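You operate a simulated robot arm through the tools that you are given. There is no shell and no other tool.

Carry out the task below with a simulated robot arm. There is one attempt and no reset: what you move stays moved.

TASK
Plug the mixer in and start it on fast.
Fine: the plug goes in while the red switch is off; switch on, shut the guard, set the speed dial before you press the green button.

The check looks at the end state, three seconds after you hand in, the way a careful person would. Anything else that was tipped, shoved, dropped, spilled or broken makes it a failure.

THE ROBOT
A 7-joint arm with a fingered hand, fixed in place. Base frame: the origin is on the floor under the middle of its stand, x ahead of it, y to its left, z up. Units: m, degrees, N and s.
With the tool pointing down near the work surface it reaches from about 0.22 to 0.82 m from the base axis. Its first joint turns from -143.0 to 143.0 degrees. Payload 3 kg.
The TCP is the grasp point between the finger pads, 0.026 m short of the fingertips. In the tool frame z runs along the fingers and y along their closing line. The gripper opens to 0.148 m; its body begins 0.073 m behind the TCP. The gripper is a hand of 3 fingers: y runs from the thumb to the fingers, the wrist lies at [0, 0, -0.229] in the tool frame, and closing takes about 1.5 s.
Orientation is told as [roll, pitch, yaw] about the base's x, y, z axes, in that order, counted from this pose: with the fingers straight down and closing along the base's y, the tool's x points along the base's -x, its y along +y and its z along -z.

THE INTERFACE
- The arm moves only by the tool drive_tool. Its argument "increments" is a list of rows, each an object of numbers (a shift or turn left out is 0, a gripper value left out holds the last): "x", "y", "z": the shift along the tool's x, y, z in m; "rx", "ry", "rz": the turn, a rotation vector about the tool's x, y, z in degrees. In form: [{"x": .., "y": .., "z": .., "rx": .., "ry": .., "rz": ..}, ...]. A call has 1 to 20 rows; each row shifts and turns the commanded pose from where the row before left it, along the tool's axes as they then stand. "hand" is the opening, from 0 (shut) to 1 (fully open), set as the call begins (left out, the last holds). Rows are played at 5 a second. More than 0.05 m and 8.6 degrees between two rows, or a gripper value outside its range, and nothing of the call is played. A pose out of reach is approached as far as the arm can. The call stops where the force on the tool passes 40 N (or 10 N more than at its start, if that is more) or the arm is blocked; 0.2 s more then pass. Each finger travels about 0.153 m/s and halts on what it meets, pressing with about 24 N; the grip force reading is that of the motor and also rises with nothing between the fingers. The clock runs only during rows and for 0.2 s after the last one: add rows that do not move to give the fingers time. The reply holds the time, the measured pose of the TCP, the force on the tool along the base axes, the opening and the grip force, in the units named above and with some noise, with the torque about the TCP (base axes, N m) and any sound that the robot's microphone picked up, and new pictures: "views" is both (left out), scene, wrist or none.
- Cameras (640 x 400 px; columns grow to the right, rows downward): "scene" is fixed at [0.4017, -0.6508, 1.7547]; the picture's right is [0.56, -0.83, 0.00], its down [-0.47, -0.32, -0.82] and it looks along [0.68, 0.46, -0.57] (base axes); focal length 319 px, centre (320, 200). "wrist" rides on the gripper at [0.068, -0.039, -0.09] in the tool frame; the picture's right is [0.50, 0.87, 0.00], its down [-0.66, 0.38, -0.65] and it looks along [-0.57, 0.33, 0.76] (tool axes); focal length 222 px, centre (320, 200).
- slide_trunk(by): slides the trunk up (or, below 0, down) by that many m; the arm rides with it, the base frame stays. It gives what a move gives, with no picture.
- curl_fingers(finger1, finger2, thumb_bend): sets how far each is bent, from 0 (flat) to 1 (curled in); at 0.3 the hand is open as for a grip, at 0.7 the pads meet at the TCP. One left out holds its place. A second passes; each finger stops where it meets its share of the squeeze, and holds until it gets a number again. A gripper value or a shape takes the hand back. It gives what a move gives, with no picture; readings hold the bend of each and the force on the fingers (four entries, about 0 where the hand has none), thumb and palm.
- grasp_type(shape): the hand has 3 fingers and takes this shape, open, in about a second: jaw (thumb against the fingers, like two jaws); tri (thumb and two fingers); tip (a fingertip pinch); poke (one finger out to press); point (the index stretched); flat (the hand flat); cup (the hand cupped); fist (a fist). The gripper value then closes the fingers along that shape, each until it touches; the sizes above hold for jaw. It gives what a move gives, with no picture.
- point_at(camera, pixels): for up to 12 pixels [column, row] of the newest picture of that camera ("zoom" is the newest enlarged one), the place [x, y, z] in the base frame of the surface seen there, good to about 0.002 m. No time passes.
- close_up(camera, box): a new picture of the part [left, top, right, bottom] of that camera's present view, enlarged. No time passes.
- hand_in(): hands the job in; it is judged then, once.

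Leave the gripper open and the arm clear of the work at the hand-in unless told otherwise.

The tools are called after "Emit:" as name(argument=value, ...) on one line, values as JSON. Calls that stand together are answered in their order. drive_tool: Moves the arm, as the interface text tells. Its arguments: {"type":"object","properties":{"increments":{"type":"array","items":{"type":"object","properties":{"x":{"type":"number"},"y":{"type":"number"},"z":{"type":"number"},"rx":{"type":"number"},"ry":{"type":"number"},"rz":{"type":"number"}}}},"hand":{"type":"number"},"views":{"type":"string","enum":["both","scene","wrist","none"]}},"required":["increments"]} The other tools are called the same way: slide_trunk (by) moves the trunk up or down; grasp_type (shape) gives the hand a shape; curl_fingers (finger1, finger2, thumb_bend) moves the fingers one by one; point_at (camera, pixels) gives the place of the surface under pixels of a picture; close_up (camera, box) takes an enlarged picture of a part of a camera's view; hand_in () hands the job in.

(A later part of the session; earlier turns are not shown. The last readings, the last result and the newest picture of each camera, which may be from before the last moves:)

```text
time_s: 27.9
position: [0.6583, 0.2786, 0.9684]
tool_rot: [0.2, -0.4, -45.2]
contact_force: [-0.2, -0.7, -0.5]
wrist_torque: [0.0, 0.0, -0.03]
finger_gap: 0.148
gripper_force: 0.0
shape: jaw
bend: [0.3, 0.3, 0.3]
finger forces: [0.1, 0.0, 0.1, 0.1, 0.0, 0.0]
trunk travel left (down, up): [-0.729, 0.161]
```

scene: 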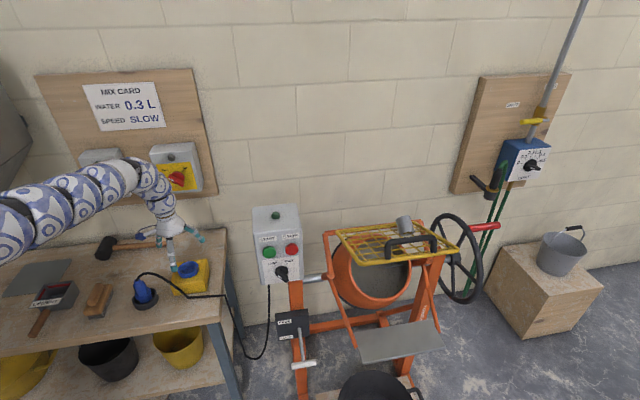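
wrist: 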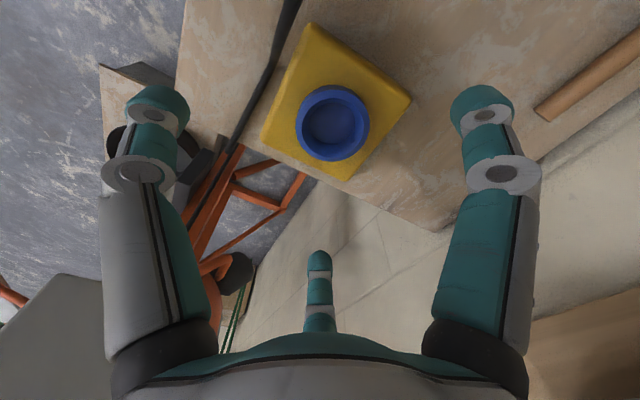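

Test the reach to the socket again from here (empty hand), at z about 0.99 then down to 0.945.

Emit:
drive_tool(increments=[{"z": -0.022}, {"x": -0.0375, "y": 0.01415}, {"x": -0.0375, "y": 0.01415}, {"x": -0.0375, "y": 0.01415}, {"x": -0.0375, "y": 0.01415}, {"z": 0.023}, {"z": 0.022}, {}], views="wrist")

```text
time_s: 29.7
position: [0.8042, 0.2106, 0.9468]
tool_rot: [0.2, -0.3, -45.3]
contact_force: [-0.5, -0.2, 0.8]
wrist_torque: [0.01, -0.01, -0.02]
finger_gap: 0.148
gripper_force: 0.0
shape: jaw
bend: [0.3, 0.3, 0.3]
finger forces: [0.1, 0.0, 0.0, 0.0, 0.0, 0.0]
trunk travel left (down, up): [-0.729, 0.161]
```

wrist: 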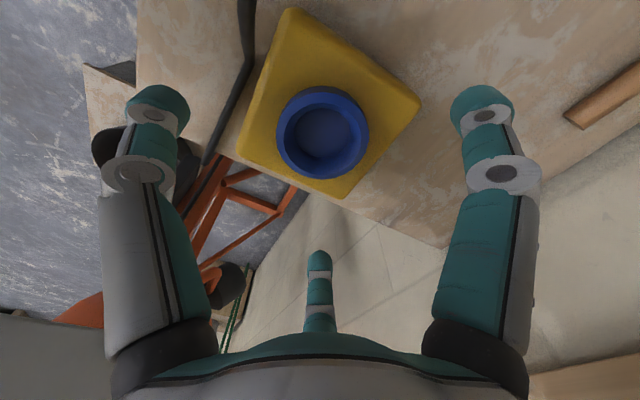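

Reach is fine now. I'll use this close view to refine the socket centre.

Emit:
close_up(camera="wrist", box=[263, 77, 383, 187])

```text
3.64 times, centred on (323, 132) of wrist
```

zoom: 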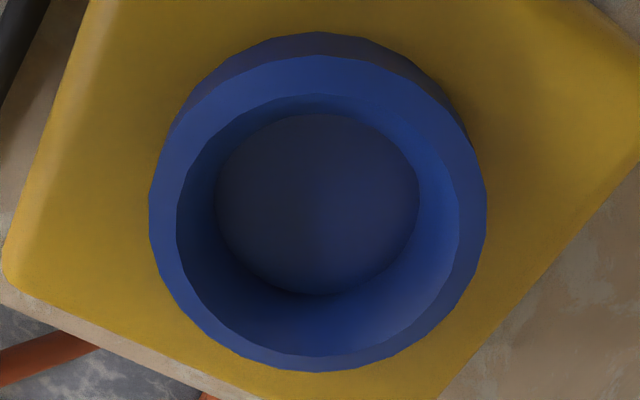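

Emit:
point_at(camera="zoom", pixels=[[164, 210], [471, 210], [318, 75], [318, 362], [205, 320], [432, 320], [205, 110], [432, 110], [318, 205], [225, 200], [410, 200], [318, 285]])

```text
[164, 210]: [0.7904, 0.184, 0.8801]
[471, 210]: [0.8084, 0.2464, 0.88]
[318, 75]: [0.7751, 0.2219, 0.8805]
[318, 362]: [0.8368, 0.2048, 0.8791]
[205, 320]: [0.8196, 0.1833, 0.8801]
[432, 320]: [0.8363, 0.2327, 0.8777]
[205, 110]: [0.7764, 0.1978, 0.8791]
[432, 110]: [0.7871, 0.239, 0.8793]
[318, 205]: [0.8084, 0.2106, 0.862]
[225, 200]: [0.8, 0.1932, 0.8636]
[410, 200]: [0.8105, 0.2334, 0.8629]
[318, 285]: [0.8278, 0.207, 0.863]
```

Socket centre refined to about (0.804, 0.213). I'll go back above the plug at z about 0.99 and check the alignment with the wrist camera.

Emit:
drive_tool(increments=[{"z": -0.045}, {"x": 0.0374, "y": -0.0144}, {"x": 0.0374, "y": -0.0144}, {"x": 0.0374, "y": -0.0144}, {"x": 0.0375, "y": -0.0143}, {}], views="wrist")

Emit:
close_up(camera="wrist", box=[240, 40, 400, 140])

```text
time_s: 31.1
position: [0.6573, 0.2783, 0.9913]
tool_rot: [0.3, -0.3, -45.3]
contact_force: [0.1, -1.0, -0.1]
wrist_torque: [-0.01, 0.0, -0.02]
finger_gap: 0.148
gripper_force: 0.1
shape: jaw
bend: [0.3, 0.3, 0.3]
finger forces: [0.1, 0.0, 0.1, 0.0, 0.0, 0.1]
trunk travel left (down, up): [-0.729, 0.161]
```

wrist: 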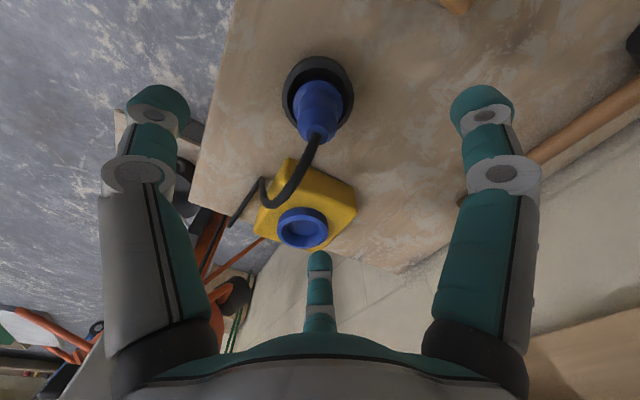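

```text
4.00 times, centred on (320, 90) of wrist
```

zoom: 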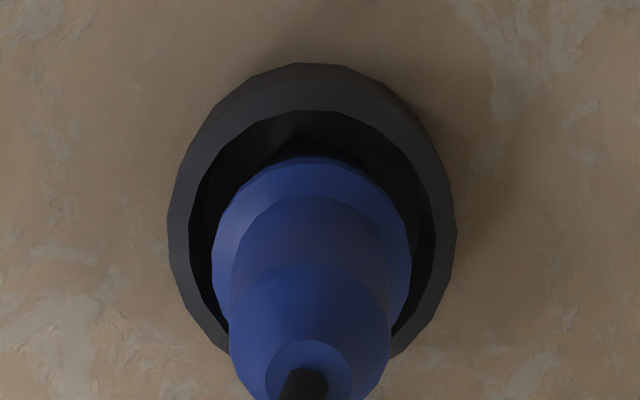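

The plug's axis shows at column 317.5, i.e. about 2 mm off. I'll correct it and go down to z 0.886 with the fingers open around the plug.

Emit:
drive_tool(increments=[{"x": -0.001, "y": -0.0017, "z": 0.02}, {"z": 0.03}, {"z": 0.03}, {"z": 0.025}, {}], views="both")

```text
time_s: 32.3
position: [0.654, 0.2764, 0.886]
tool_rot: [0.2, -0.4, -45.2]
contact_force: [1.2, 0.0, -0.4]
wrist_torque: [0.02, 0.0, 0.03]
finger_gap: 0.148
gripper_force: 0.0
shape: jaw
bend: [0.3, 0.3, 0.3]
finger forces: [0.1, 0.0, 0.0, 0.0, 0.1, 0.0]
trunk travel left (down, up): [-0.729, 0.161]
```

scene: 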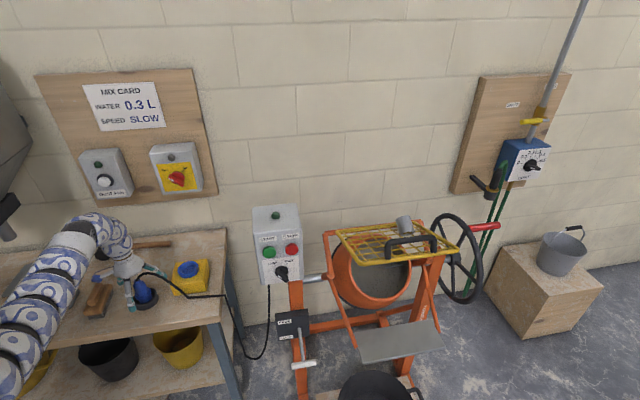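
wrist: 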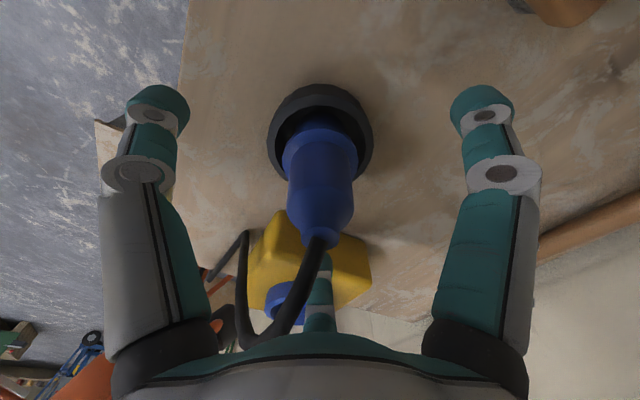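

Plug centred between the fingers. Now closing the hand on it, waiting about 2 s.

Emit:
drive_tool(increments=[{}, {}, {}, {}, {}, {}, {}, {}, {}, {}], hand=0, views="wrist")

```text
time_s: 34.5
position: [0.6549, 0.2754, 0.8854]
tool_rot: [0.2, -0.3, -45.2]
contact_force: [0.3, -0.9, -1.1]
wrist_torque: [0.04, 0.03, 0.06]
finger_gap: 0.0316
gripper_force: 23.3
shape: jaw
bend: [0.75, 0.76, 0.7]
finger forces: [21.3, 21.4, 0.1, 0.1, 21.1, 0.0]
trunk travel left (down, up): [-0.729, 0.161]
```

wrist: 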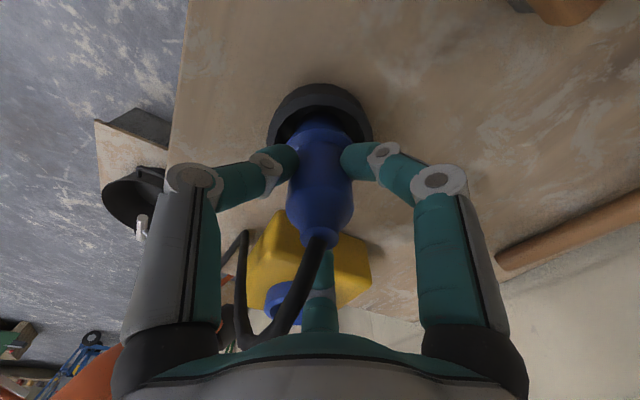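

Gripped (gap 0.032, 21 N on each finger). Now lift straight up in small steps.

Emit:
drive_tool(increments=[{"z": -0.01}, {"z": -0.015}, {"z": -0.02}, {"z": -0.02}, {"z": -0.02}, {"z": -0.02}, {}], views="both")

```text
time_s: 36.1
position: [0.6564, 0.2773, 0.9912]
tool_rot: [0.1, -0.3, -45.2]
contact_force: [0.7, 0.1, -1.3]
wrist_torque: [-0.02, 0.03, 0.01]
finger_gap: 0.0315
gripper_force: 24.2
shape: jaw
bend: [0.75, 0.76, 0.7]
finger forces: [21.3, 21.7, 0.0, 0.1, 21.3, 0.1]
trunk travel left (down, up): [-0.729, 0.161]
```

scene: 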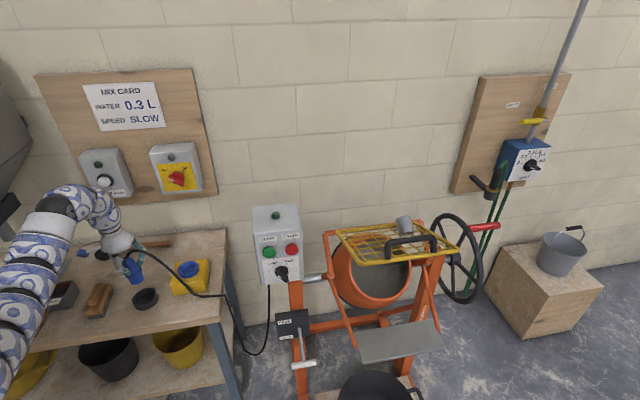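
wrist: 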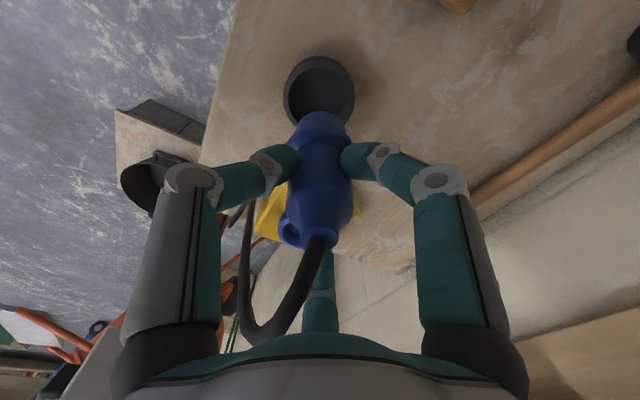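

The plug is out of its holder. I'll look at its underside in the scene camera.

Emit:
close_up(camera="scene", box=[100, 230, 220, 310])

Emit:
close_up(camera="wrist", box=[250, 50, 390, 150])

```text
5.00 times, centred on (160, 270) of scene
```

zoom: 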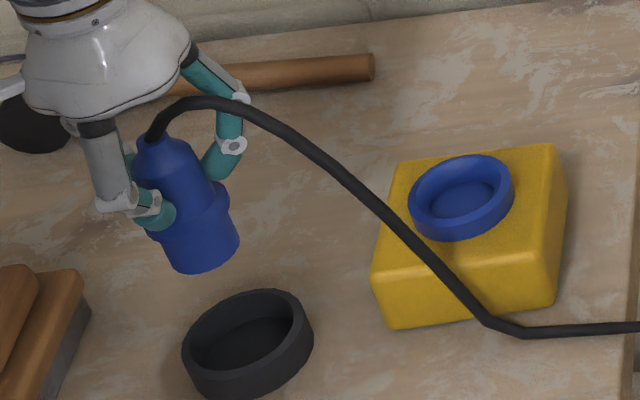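

```text
4.00 times, centred on (320, 100) of wrist
```

zoom: 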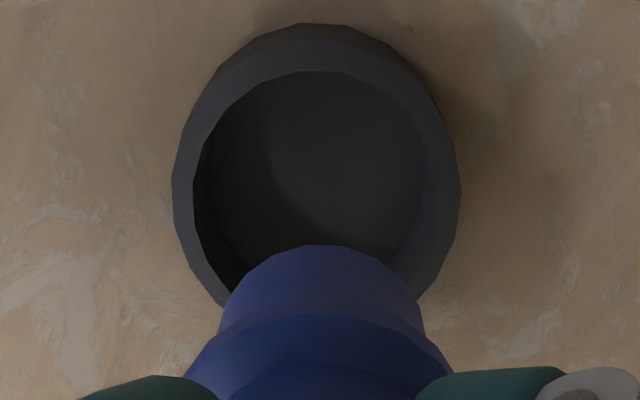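

Emit:
point_at(camera="scene", pixels=[[137, 283], [138, 281], [137, 278], [134, 272], [131, 263], [144, 279]])

Emit:
point_at(camera="zoom", pixels=[[320, 252], [240, 300], [400, 300], [320, 280], [320, 320], [320, 345], [230, 330], [415, 330]])

```text
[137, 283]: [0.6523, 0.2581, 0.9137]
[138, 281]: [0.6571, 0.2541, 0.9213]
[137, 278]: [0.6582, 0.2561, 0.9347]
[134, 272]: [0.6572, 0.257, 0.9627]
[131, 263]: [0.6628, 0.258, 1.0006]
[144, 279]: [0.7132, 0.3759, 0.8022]
```

```text
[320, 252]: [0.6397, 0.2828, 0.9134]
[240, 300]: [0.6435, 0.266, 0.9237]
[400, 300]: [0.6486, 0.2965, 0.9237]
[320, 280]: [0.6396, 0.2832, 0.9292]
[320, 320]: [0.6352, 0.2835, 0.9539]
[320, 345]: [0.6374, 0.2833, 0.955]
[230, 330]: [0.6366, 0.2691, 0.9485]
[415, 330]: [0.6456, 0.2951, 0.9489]
```

Plug bottom is 0.079 m below the TCP (z 0.912 now), barrel radius about 19 mm; the socket's opening is about 28 mm radius. Moving over the socket at this height.

Emit:
drive_tool(increments=[{"x": -0.0299, "y": 0.0119}, {"x": -0.0299, "y": 0.0119}, {"x": -0.0299, "y": 0.0119}, {"x": -0.0299, "y": 0.0119}, {"x": -0.03, "y": 0.0118}, {}], views="both")

Emit:
close_up(camera="scene", box=[140, 220, 236, 300])

Emit:
close_up(camera="wrist", box=[250, 80, 390, 180])

```text
time_s: 37.5
position: [0.8048, 0.2122, 0.9907]
tool_rot: [0.0, -0.3, -45.1]
contact_force: [-0.3, 0.0, -1.9]
wrist_torque: [0.0, 0.01, 0.0]
finger_gap: 0.0316
gripper_force: 23.9
shape: jaw
bend: [0.75, 0.76, 0.7]
finger forces: [21.3, 21.9, 0.0, 0.0, 21.2, 0.1]
trunk travel left (down, up): [-0.729, 0.161]
```

scene: 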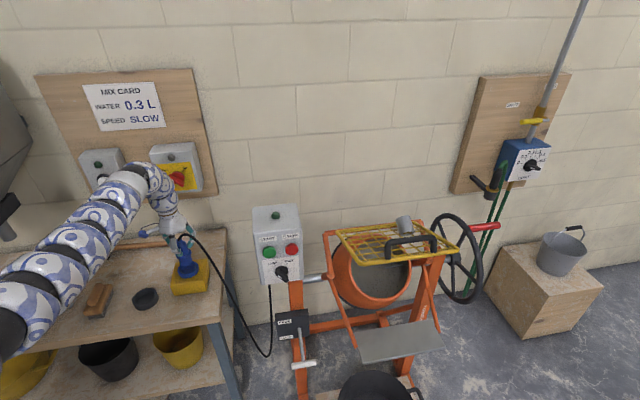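
wrist: 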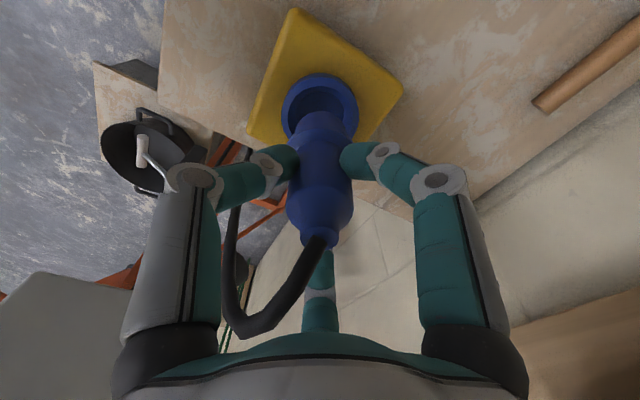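

```text
5.00 times, centred on (188, 260) of scene
```

zoom: 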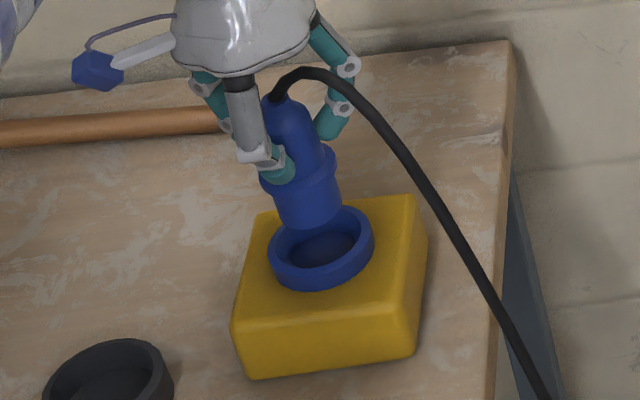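

```text
4.00 times, centred on (320, 130) of wrist
```

zoom: 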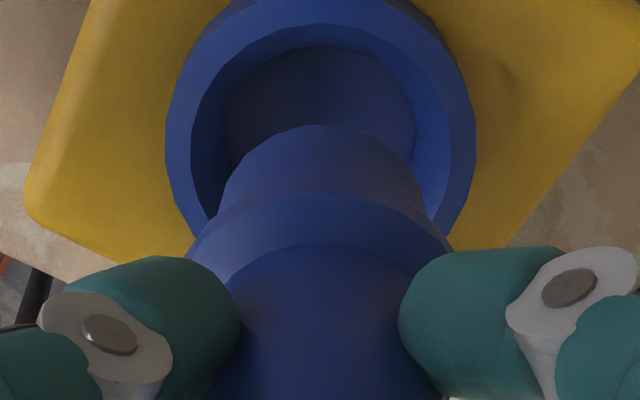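

Alignment is good (ring centre column 320.5, plug column 320–323, near rim row as predicted). Lowering the plug into the socket in small steps.

Emit:
drive_tool(increments=[{"z": 0.01}, {"z": 0.01}, {"z": 0.008}, {"z": 0.006}, {"z": 0.005}, {"z": 0.004}, {}], views="both")

Emit:
close_up(camera="scene", box=[140, 220, 236, 300])

```text
time_s: 39.1
position: [0.8058, 0.2113, 0.9493]
tool_rot: [0.1, -0.3, -45.2]
contact_force: [-1.0, 0.1, -0.8]
wrist_torque: [0.0, 0.05, -0.02]
finger_gap: 0.0315
gripper_force: 23.9
shape: jaw
bend: [0.75, 0.76, 0.7]
finger forces: [21.4, 21.8, 0.0, 0.0, 21.3, 0.0]
trunk travel left (down, up): [-0.729, 0.161]
```

scene: 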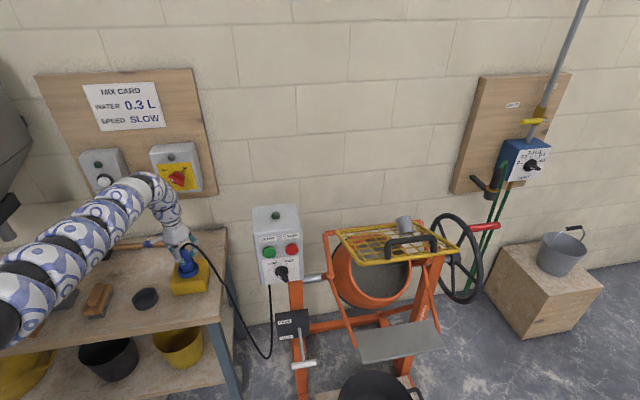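
wrist: 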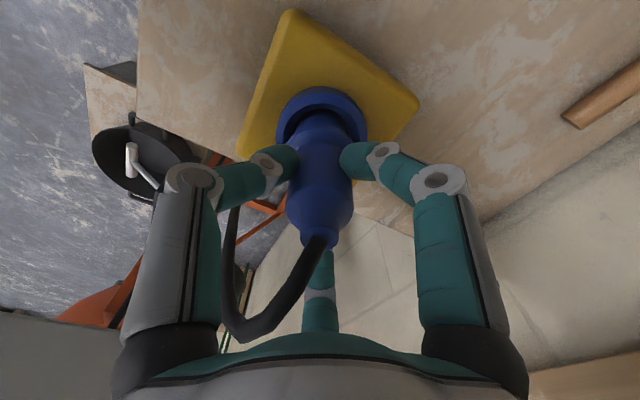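

```text
5.00 times, centred on (188, 260) of scene
```

zoom: 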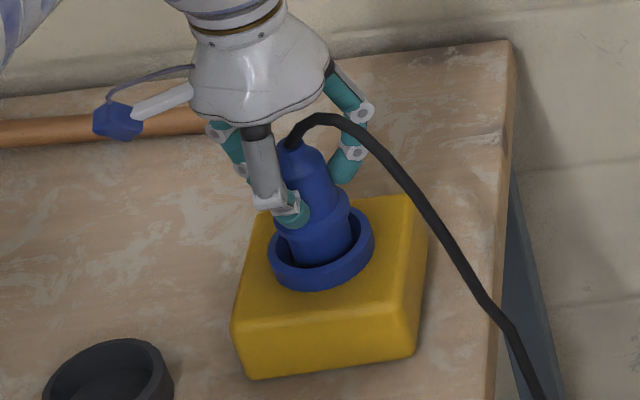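

The plug is inside the ring; about 7 mm left to the floor. Continue gently until contact.

Emit:
drive_tool(increments=[{"z": 0.004}, {"z": 0.003}, {"z": 0.002}, {"z": 0.002}, {}], views="wrist")

Emit:
close_up(camera="scene", box=[140, 220, 236, 300])

Emit:
close_up(camera="wrist", box=[250, 70, 390, 170])

```text
time_s: 40.3
position: [0.8031, 0.211, 0.9419]
tool_rot: [0.5, -0.3, -45.1]
contact_force: [-4.1, 4.7, 38.3]
wrist_torque: [0.06, 0.07, -0.12]
finger_gap: 0.0338
gripper_force: 24.2
shape: jaw
bend: [0.76, 0.77, 0.71]
finger forces: [29.7, 28.4, 0.0, 0.0, 29.9, 0.0]
trunk travel left (down, up): [-0.729, 0.161]
heard: snap
```

wrist: 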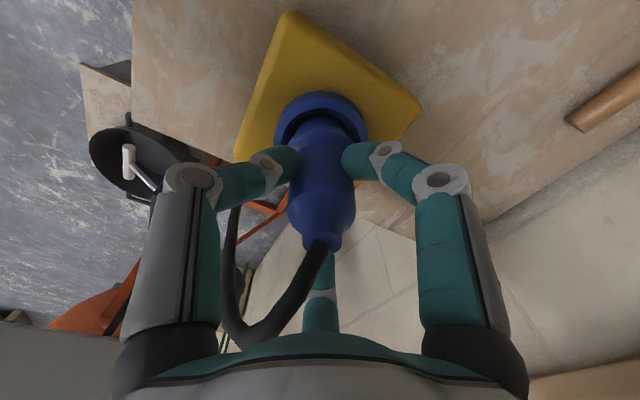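

```text
5.00 times, centred on (188, 260) of scene
```

zoom: 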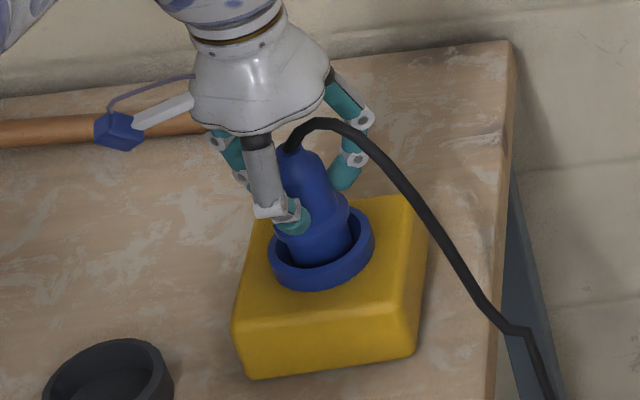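

```text
4.00 times, centred on (320, 120) of wrist
```

zoom: 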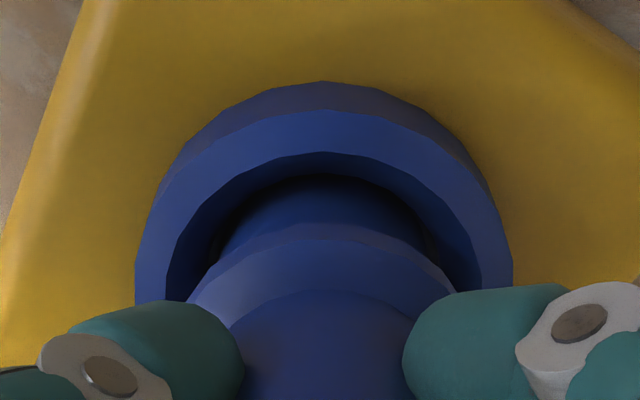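

A "snap" was heard and the plug sits at floor depth with 38 N push. Now release: ease upward 1 mm and open the hand.

Emit:
drive_tool(increments=[{"z": -0.002}, {"z": -0.001}, {}], views="none")

Emit:
drive_tool(increments=[{}, {}, {}, {}, {}, {}, {}, {}], hand=1, views="wrist")

Emit:
close_up(camera="wrist", box=[240, 60, 400, 260])

```text
time_s: 41.1
position: [0.8016, 0.2111, 0.9422]
tool_rot: [0.2, -0.5, -45.1]
contact_force: [0.7, 7.7, 27.7]
wrist_torque: [0.19, -0.07, -0.04]
finger_gap: 0.0338
gripper_force: 23.7
shape: jaw
bend: [0.76, 0.77, 0.71]
finger forces: [29.4, 28.1, 0.0, 0.1, 23.9, 0.0]
trunk travel left (down, up): [-0.729, 0.161]
```

```text
time_s: 42.9
position: [0.8039, 0.2101, 0.9398]
tool_rot: [0.1, -0.3, -45.2]
contact_force: [0.0, -0.6, 0.4]
wrist_torque: [0.01, 0.01, -0.03]
finger_gap: 0.1479
gripper_force: 0.1
shape: jaw
bend: [0.3, 0.3, 0.3]
finger forces: [0.1, 0.0, 0.0, 0.1, 0.0, 0.0]
trunk travel left (down, up): [-0.729, 0.161]
```

wrist: 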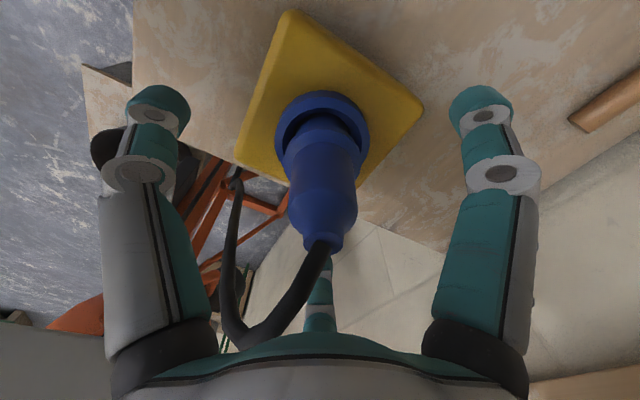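

```text
2.00 times, centred on (320, 160) of wrist
```

zoom: 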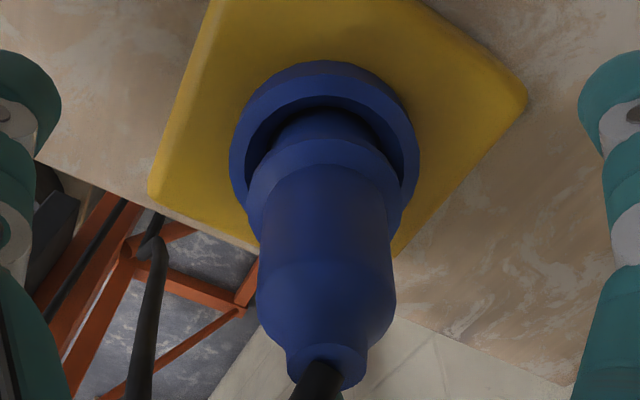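

The plug stays in the socket upright. Rising straight up now.

Emit:
drive_tool(increments=[{"z": -0.02}, {"z": -0.03}, {"z": -0.03}, {"z": -0.03}, {"z": -0.02}], views="both")

Emit:
close_up(camera="scene", box=[140, 220, 300, 340])

```text
time_s: 44.1
position: [0.8044, 0.2119, 1.0724]
tool_rot: [0.0, -0.4, -45.2]
contact_force: [0.3, 0.5, 0.5]
wrist_torque: [0.0, -0.01, 0.0]
finger_gap: 0.1477
gripper_force: 0.0
shape: jaw
bend: [0.3, 0.3, 0.3]
finger forces: [0.1, 0.0, 0.1, 0.1, 0.0, 0.1]
trunk travel left (down, up): [-0.729, 0.161]
```

scene: 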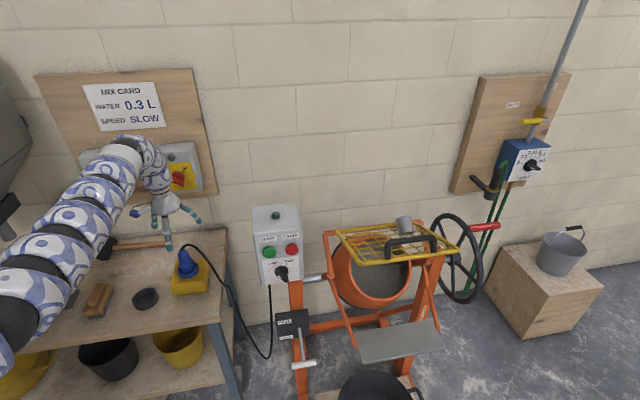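
wrist: 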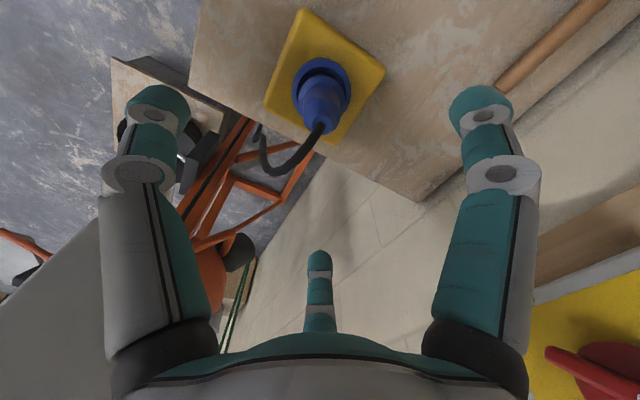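

```text
3.33 times, centred on (220, 280) of scene
```

zoom: 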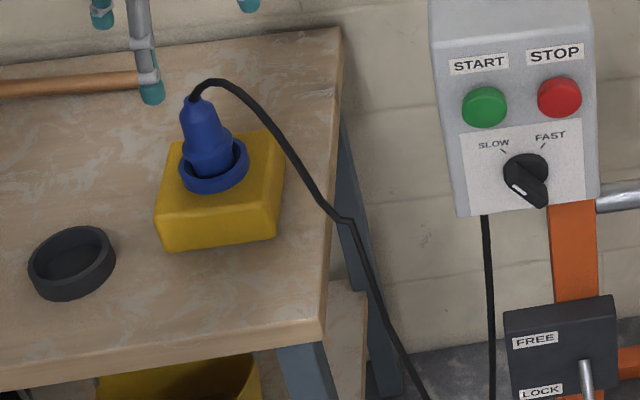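

Plug is seated. Next the red switch. I'll back the hand away from the bench toward the robot, then turn it to point horizontally at the wall.

Emit:
drive_tool(increments=[{"x": 0.004, "y": -0.04, "z": -0.005}, {"x": 0.004, "y": -0.04, "z": -0.005}, {"x": 0.004, "y": -0.04, "z": -0.005}, {"x": 0.004, "y": -0.04, "z": -0.005}, {"x": 0.004, "y": -0.04, "z": -0.005}, {"rx": -7.5}, {"rx": -7.5}, {"rx": -7.5}, {"rx": -7.5}], views="both")

```text
time_s: 46.1
position: [0.716, 0.1319, 1.0538]
tool_rot: [30.1, -0.4, -45.3]
contact_force: [0.2, 1.2, 0.2]
wrist_torque: [0.01, 0.03, 0.02]
finger_gap: 0.1479
gripper_force: 0.1
shape: jaw
bend: [0.3, 0.3, 0.3]
finger forces: [0.1, 0.0, 0.1, 0.1, 0.0, 0.1]
out of reach, approached as far as the arm can: row 3, 4, 5
trunk travel left (down, up): [-0.729, 0.161]
```

scene: 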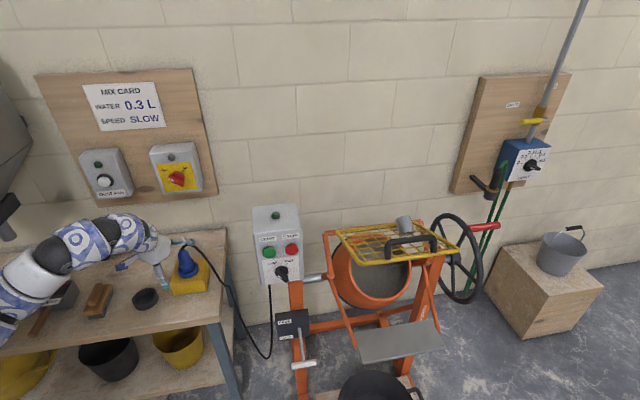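
wrist: 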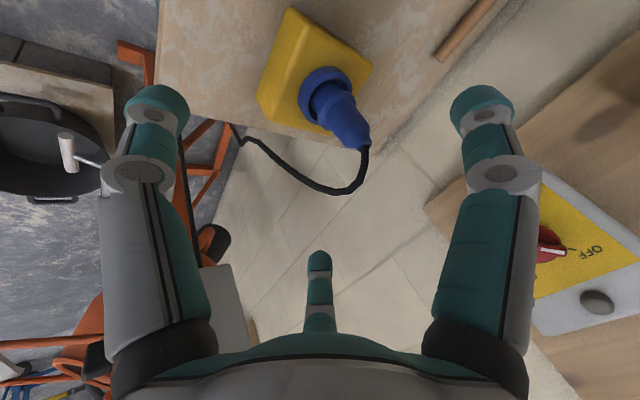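

The hand tilted 30° with the TCP at (0.716, 0.132, 1.054). I'll raise it a little, then continue turning to horizontal.

Emit:
drive_tool(increments=[{"y": 0.02, "z": -0.0346}, {"y": 0.01, "z": -0.0373}, {"rx": -7.5}, {"rx": -7.5}, {"rx": -7.5}, {"rx": -7.5}, {"rx": -7.5}, {"rx": -7.5}, {"rx": -7.5}, {"rx": -7.5}], views="both")

```text
time_s: 48.3
position: [0.7083, 0.125, 1.13]
tool_rot: [90.1, -0.3, -45.4]
contact_force: [0.5, 0.6, -0.9]
wrist_torque: [-0.01, -0.01, -0.01]
finger_gap: 0.148
gripper_force: 0.0
shape: jaw
bend: [0.3, 0.3, 0.3]
finger forces: [0.0, 0.0, 0.1, 0.0, 0.0, 0.0]
trunk travel left (down, up): [-0.729, 0.161]
```

scene: 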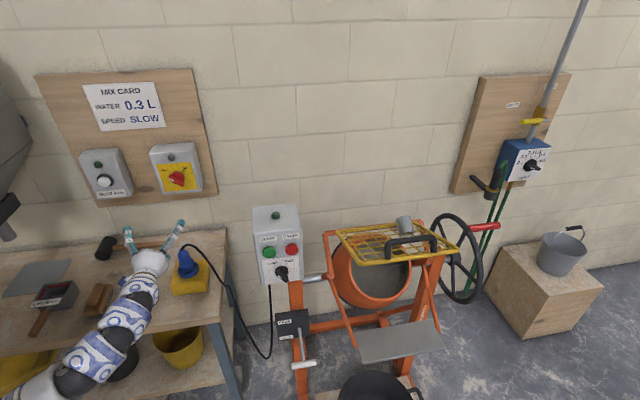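
wrist: 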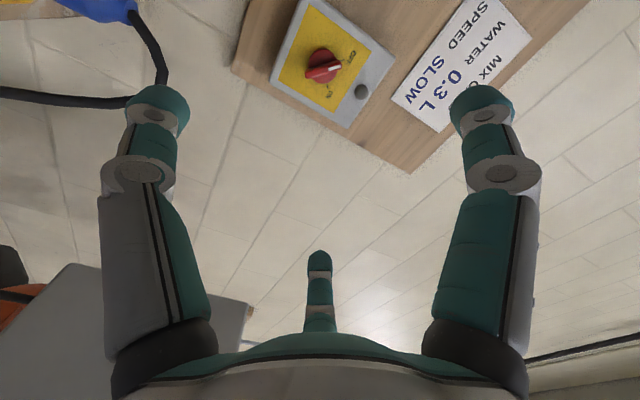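

The hand is horizontal pointing at the wall, at (0.708, 0.125, 1.130). I'll check where the forearm lies relative to the bench, and look at the switch.

Emit:
point_at(camera="scene", pixels=[[148, 262], [140, 290], [125, 315], [95, 350], [60, 375], [20, 390], [177, 178], [172, 165], [165, 190], [190, 188], [130, 235], [183, 225]])

Emit:
close_up(camera="scene", box=[140, 135, 220, 205])

Emit:
close_up(camera="wrist", box=[250, 0, 410, 120])

```text
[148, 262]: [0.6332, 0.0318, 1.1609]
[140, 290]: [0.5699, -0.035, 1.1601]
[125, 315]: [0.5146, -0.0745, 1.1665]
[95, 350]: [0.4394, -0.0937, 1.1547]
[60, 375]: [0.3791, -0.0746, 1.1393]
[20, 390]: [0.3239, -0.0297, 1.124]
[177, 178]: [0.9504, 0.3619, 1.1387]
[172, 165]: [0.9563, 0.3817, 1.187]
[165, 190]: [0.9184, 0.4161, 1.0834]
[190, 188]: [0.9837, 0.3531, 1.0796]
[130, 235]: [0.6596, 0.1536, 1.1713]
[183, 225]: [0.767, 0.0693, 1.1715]
```

```text
5.71 times, centred on (180, 170) of scene
```

zoom: 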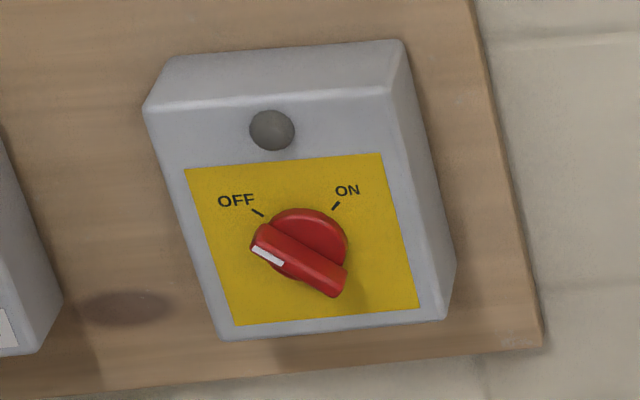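

```text
3.33 times, centred on (330, 60) of wrist
```

zoom: 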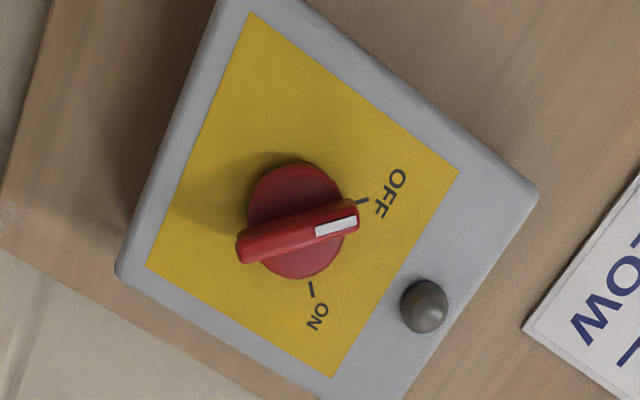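

I'll locate the knob's bar precisely: its two ends, ridge and the dial base.

Emit:
point_at(camera="zoom", pixels=[[350, 212], [245, 245], [297, 229], [300, 222], [320, 218], [275, 238], [298, 175], [300, 265], [335, 225], [420, 300], [200, 120], [310, 289]])

Emit:
point_at(camera="wrist", pixels=[[280, 80], [345, 125], [385, 60], [310, 2], [300, 30], [360, 90]])

```text
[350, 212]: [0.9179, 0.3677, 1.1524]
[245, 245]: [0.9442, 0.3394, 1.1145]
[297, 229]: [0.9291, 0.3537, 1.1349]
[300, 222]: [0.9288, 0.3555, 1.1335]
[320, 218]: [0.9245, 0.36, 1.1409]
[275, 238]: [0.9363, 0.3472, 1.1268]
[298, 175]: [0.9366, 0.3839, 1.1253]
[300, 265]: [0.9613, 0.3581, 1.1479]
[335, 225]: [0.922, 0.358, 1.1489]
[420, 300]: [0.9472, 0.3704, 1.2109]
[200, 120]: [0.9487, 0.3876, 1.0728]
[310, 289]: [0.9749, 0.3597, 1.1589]
```

```text
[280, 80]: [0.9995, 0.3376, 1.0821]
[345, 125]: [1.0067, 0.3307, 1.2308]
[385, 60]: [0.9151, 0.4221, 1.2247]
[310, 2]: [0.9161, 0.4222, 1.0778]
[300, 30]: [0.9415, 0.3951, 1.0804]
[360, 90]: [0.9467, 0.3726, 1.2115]
```

The switch face is at 45° (x+y = 1.337); the bar's ridge is at x+y = 1.283, its pivot at (r, z) = (0.4085, 1.135) in face coordinates, bar at 10:30. I'll first test the needed wrist roll (45° then to 135°) in free space.

Emit:
drive_tool(increments=[{"rz": 7.5}, {"rz": 7.5}, {"rz": 7.5}, {"rz": 7.5}, {"rz": 7.5}, {"rz": 7.5}, {"rz": 7.5}, {"rz": 7.5}, {"rz": 7.5}, {"rz": 7.5}, {"rz": 7.5}, {"rz": 7.5}, {"rz": 7.5}, {"rz": 7.5}, {"rz": 7.5}, {"rz": 7.5}, {"rz": 7.5}, {"rz": 7.5}], views="none")

```text
time_s: 52.1
position: [0.7091, 0.1276, 1.1304]
tool_rot: [-90.1, 45.2, 134.7]
contact_force: [-0.8, 0.7, 0.3]
wrist_torque: [-0.03, 0.0, -0.03]
finger_gap: 0.1479
gripper_force: 0.1
shape: jaw
bend: [0.3, 0.3, 0.3]
finger forces: [0.0, 0.0, 0.1, 0.0, 0.0, 0.0]
trunk travel left (down, up): [-0.729, 0.161]
```

Roll works to 135°. Rolling back to 45° and approaching to 6 cm in front of the knob, aligned with its axis.

Emit:
drive_tool(increments=[{"rz": -7.5}, {"rz": -7.5}, {"rz": -7.5}, {"rz": -7.5}, {"rz": -7.5}, {"rz": -7.5}, {"rz": -7.5}, {"rz": -7.5}, {"rz": -7.5}, {"rz": -7.5}, {"rz": -7.5}, {"rz": -7.5}, {"x": 0.0052, "y": 0.0013, "z": 0.04}, {"z": 0.04}, {"z": 0.04}, {"z": 0.04}, {"z": 0.04}, {"z": 0.04}, {}], views="both")

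Emit:
close_up(camera="wrist", box=[240, 70, 400, 170])

```text
time_s: 56.1
position: [0.8762, 0.2984, 1.1347]
tool_rot: [90.2, 44.8, -45.0]
contact_force: [0.4, 0.1, -0.5]
wrist_torque: [0.01, 0.01, 0.0]
finger_gap: 0.1478
gripper_force: 0.2
shape: jaw
bend: [0.3, 0.3, 0.3]
finger forces: [0.0, 0.0, 0.0, 0.0, 0.0, 0.0]
trunk travel left (down, up): [-0.729, 0.161]
```

scene: 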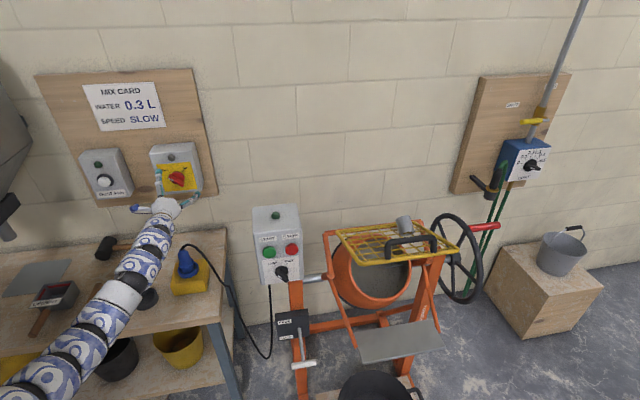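
wrist: 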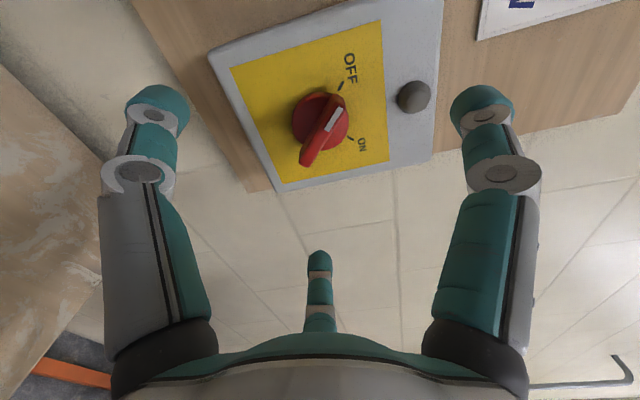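

```text
4.00 times, centred on (320, 120) of wrist
```

zoom: 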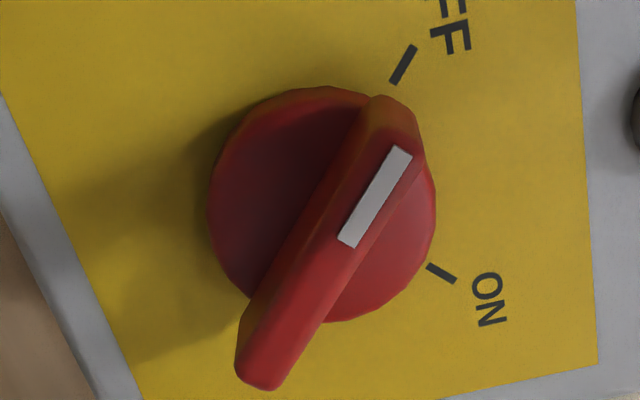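

I'll check the bar's position and direction relative to the hand axis.

Emit:
point_at(camera="zoom", pixels=[[385, 115], [400, 125], [265, 375], [250, 345], [330, 240], [310, 270], [270, 330], [370, 160], [300, 110], [330, 310], [215, 215], [430, 215]])

```text
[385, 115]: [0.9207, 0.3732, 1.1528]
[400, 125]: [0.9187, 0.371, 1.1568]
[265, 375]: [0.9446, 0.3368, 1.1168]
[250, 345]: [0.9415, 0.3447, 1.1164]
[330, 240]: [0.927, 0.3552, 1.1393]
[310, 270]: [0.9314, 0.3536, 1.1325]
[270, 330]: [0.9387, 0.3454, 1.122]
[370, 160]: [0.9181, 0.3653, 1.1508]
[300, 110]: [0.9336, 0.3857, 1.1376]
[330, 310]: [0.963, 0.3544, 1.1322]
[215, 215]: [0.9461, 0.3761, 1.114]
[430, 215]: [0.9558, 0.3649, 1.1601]
```

The bar is well aligned (centre r 0.4085, z 1.137, 43°). Moving in so that fingertips are just above the disc.

Emit:
drive_tool(increments=[{"x": 0.0007, "y": 0.0007, "z": 0.03}, {"z": 0.025}, {"z": 0.016}, {}], views="both")

```text
time_s: 57.1
position: [0.9254, 0.3471, 1.136]
tool_rot: [90.1, 44.6, -45.1]
contact_force: [0.4, 0.2, 0.0]
wrist_torque: [0.0, 0.0, -0.02]
finger_gap: 0.1481
gripper_force: 0.1
shape: jaw
bend: [0.3, 0.3, 0.3]
finger forces: [0.0, 0.1, 0.0, 0.0, 0.0, 0.0]
trunk travel left (down, up): [-0.729, 0.161]
```

scene: 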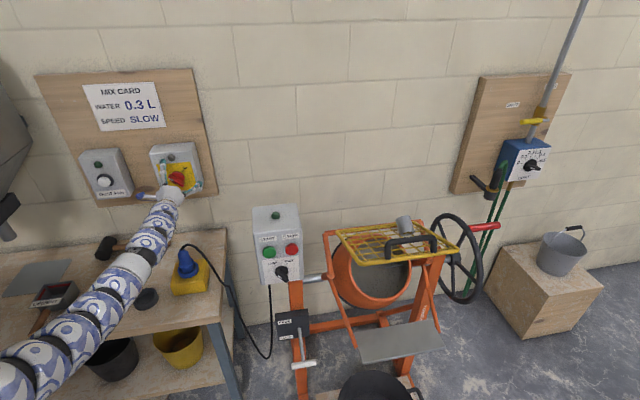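
wrist: 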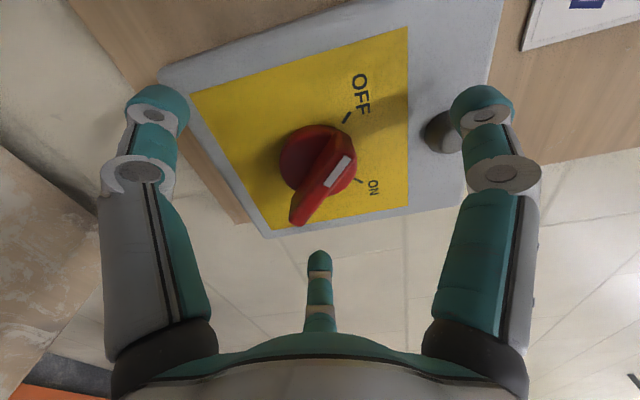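

No contact so far. Closing the fingers on the bar.

Emit:
drive_tool(increments=[{}, {}, {}, {}, {}, {}, {}, {}, {}, {}], hand=0, views="wrist")

Emit:
close_up(camera="wrist", box=[230, 100, 410, 240])

```text
time_s: 59.3
position: [0.9252, 0.3482, 1.1369]
tool_rot: [90.1, 44.8, -45.1]
contact_force: [-0.6, 1.4, -2.0]
wrist_torque: [-0.12, 0.11, 0.17]
finger_gap: 0.0105
gripper_force: 23.8
shape: jaw
bend: [0.76, 0.76, 0.7]
finger forces: [15.9, 15.8, 0.0, 0.1, 28.1, 0.0]
trunk travel left (down, up): [-0.729, 0.161]
```

wrist: 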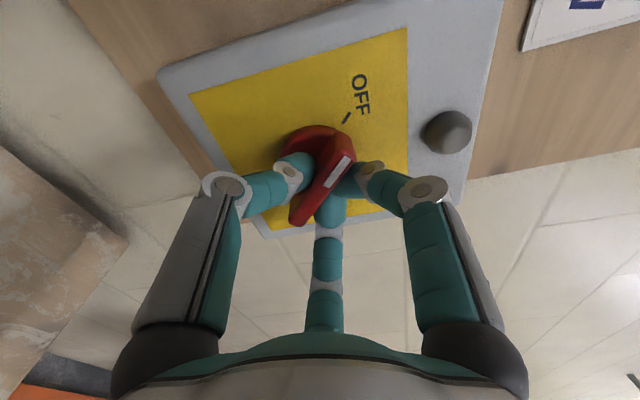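

```text
2.86 times, centred on (320, 170) of wrist
```

zoom: 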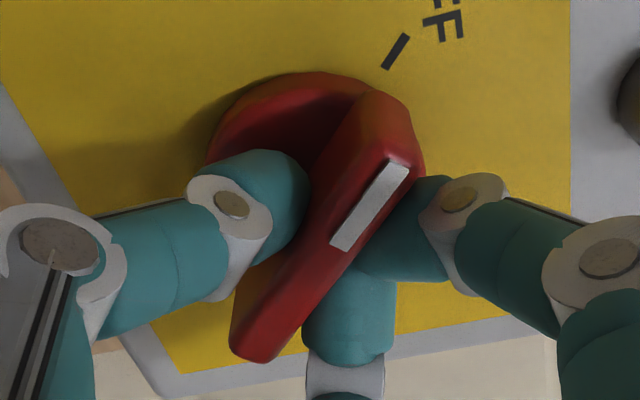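

The bar is gripped between thumb and both fingers. Turning clockwise about the hand axis, first 60°.

Emit:
drive_tool(increments=[{"rz": 7.5}, {"rz": 7.5}, {"rz": 7.5}, {"rz": 7.5}, {"rz": 7.5}, {"rz": 7.5}, {"rz": 7.5}, {"rz": 7.5}], views="wrist")

```text
time_s: 61.1
position: [0.9266, 0.3469, 1.1364]
tool_rot: [-90.5, 75.2, 134.3]
contact_force: [-2.9, -2.3, -5.9]
wrist_torque: [-0.08, 0.0, 0.17]
finger_gap: 0.0097
gripper_force: 24.3
shape: jaw
bend: [0.76, 0.76, 0.7]
finger forces: [21.8, 19.3, 0.0, 0.0, 29.1, 0.1]
trunk travel left (down, up): [-0.729, 0.161]
```

wrist: 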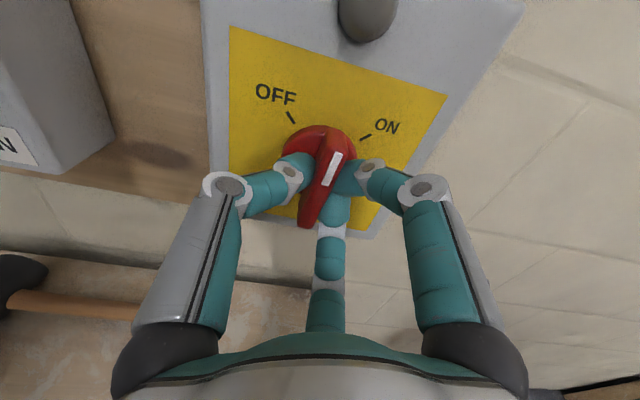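

The knob follows the hand (pointer now between OFF and ON). Turning the remaining 30°.

Emit:
drive_tool(increments=[{"rz": 7.5}, {"rz": 7.5}, {"rz": 7.5}, {"rz": 7.5}, {}], views="wrist")

Emit:
close_up(camera="wrist", box=[220, 60, 420, 230])

```text
time_s: 62.3
position: [0.9275, 0.3469, 1.1368]
tool_rot: [-90.2, 45.2, 134.6]
contact_force: [1.1, -4.5, -1.6]
wrist_torque: [0.1, -0.02, -0.02]
finger_gap: 0.0095
gripper_force: 24.3
shape: jaw
bend: [0.76, 0.76, 0.7]
finger forces: [24.6, 19.9, 0.0, 0.1, 25.8, 0.0]
trunk travel left (down, up): [-0.729, 0.161]
```

wrist: 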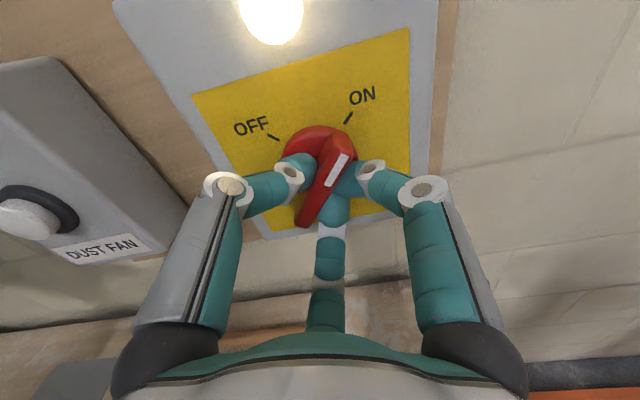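

```text
2.35 times, centred on (320, 145) of wrist
```

zoom: 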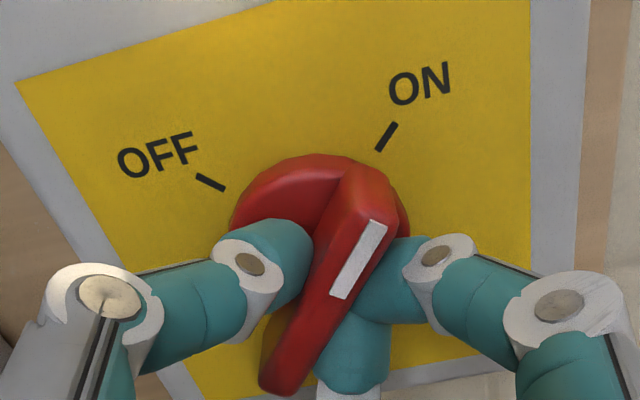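

The lamp on the box lit up: the switch is on with its pointer at ON. Opening the fingers and backing straight off.

Emit:
drive_tool(increments=[{}, {}, {}, {}, {}, {}, {}], hand=1, views="none")

Emit:
drive_tool(increments=[{"z": -0.03}, {"z": -0.04}, {"z": -0.04}, {"z": -0.04}, {"z": -0.04}, {}], views="both")

Emit:
close_up(camera="scene", box=[80, 135, 220, 215])

Emit:
close_up(camera="scene", box=[240, 195, 400, 295])

```text
time_s: 63.9
position: [0.9265, 0.3475, 1.1358]
tool_rot: [-90.2, 45.2, 134.6]
contact_force: [-0.8, -0.1, -0.6]
wrist_torque: [0.01, -0.02, 0.0]
finger_gap: 0.1479
gripper_force: 0.1
shape: jaw
bend: [0.3, 0.3, 0.3]
finger forces: [0.1, 0.0, 0.1, 0.0, 0.0, 0.0]
trunk travel left (down, up): [-0.729, 0.161]
```

```text
time_s: 65.3
position: [0.7939, 0.214, 1.1373]
tool_rot: [-90.1, 45.2, 134.6]
contact_force: [0.8, -0.9, -0.3]
wrist_torque: [-0.01, 0.01, 0.07]
finger_gap: 0.1483
gripper_force: 0.0
shape: jaw
bend: [0.3, 0.3, 0.3]
finger forces: [0.0, 0.0, 0.1, 0.1, 0.0, 0.1]
trunk travel left (down, up): [-0.729, 0.161]
```

scene: 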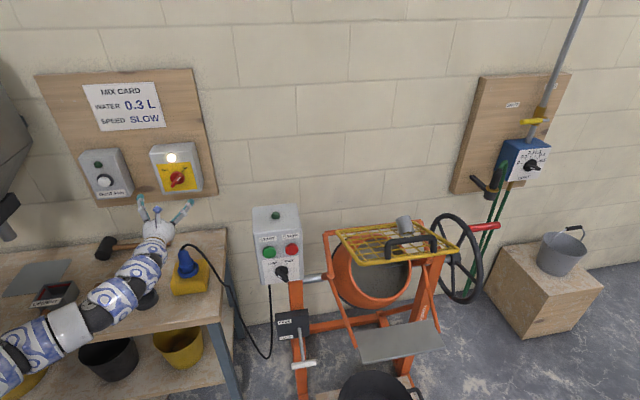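
wrist: 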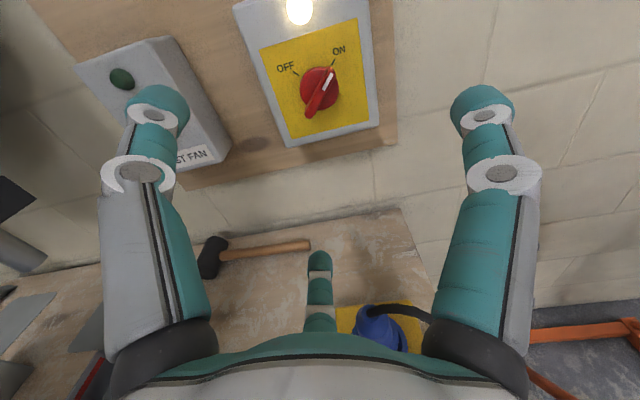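

```text
4.57 times, centred on (150, 175) of scene
```

zoom: 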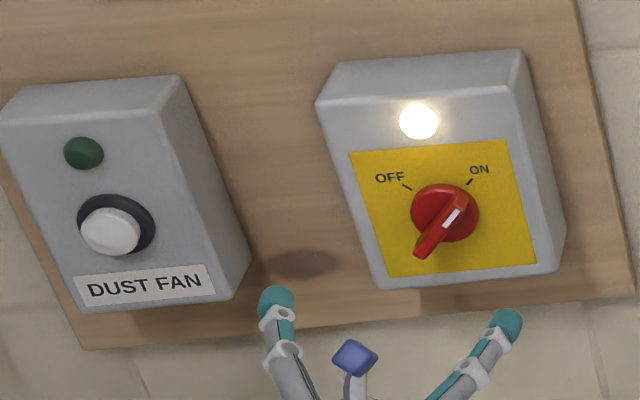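

```text
4.00 times, centred on (320, 245) of scene
```

zoom: 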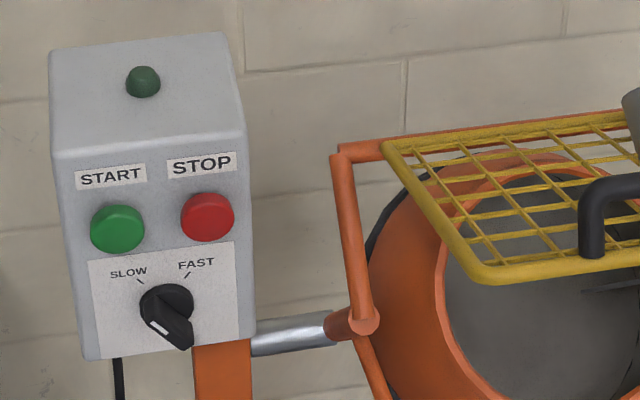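

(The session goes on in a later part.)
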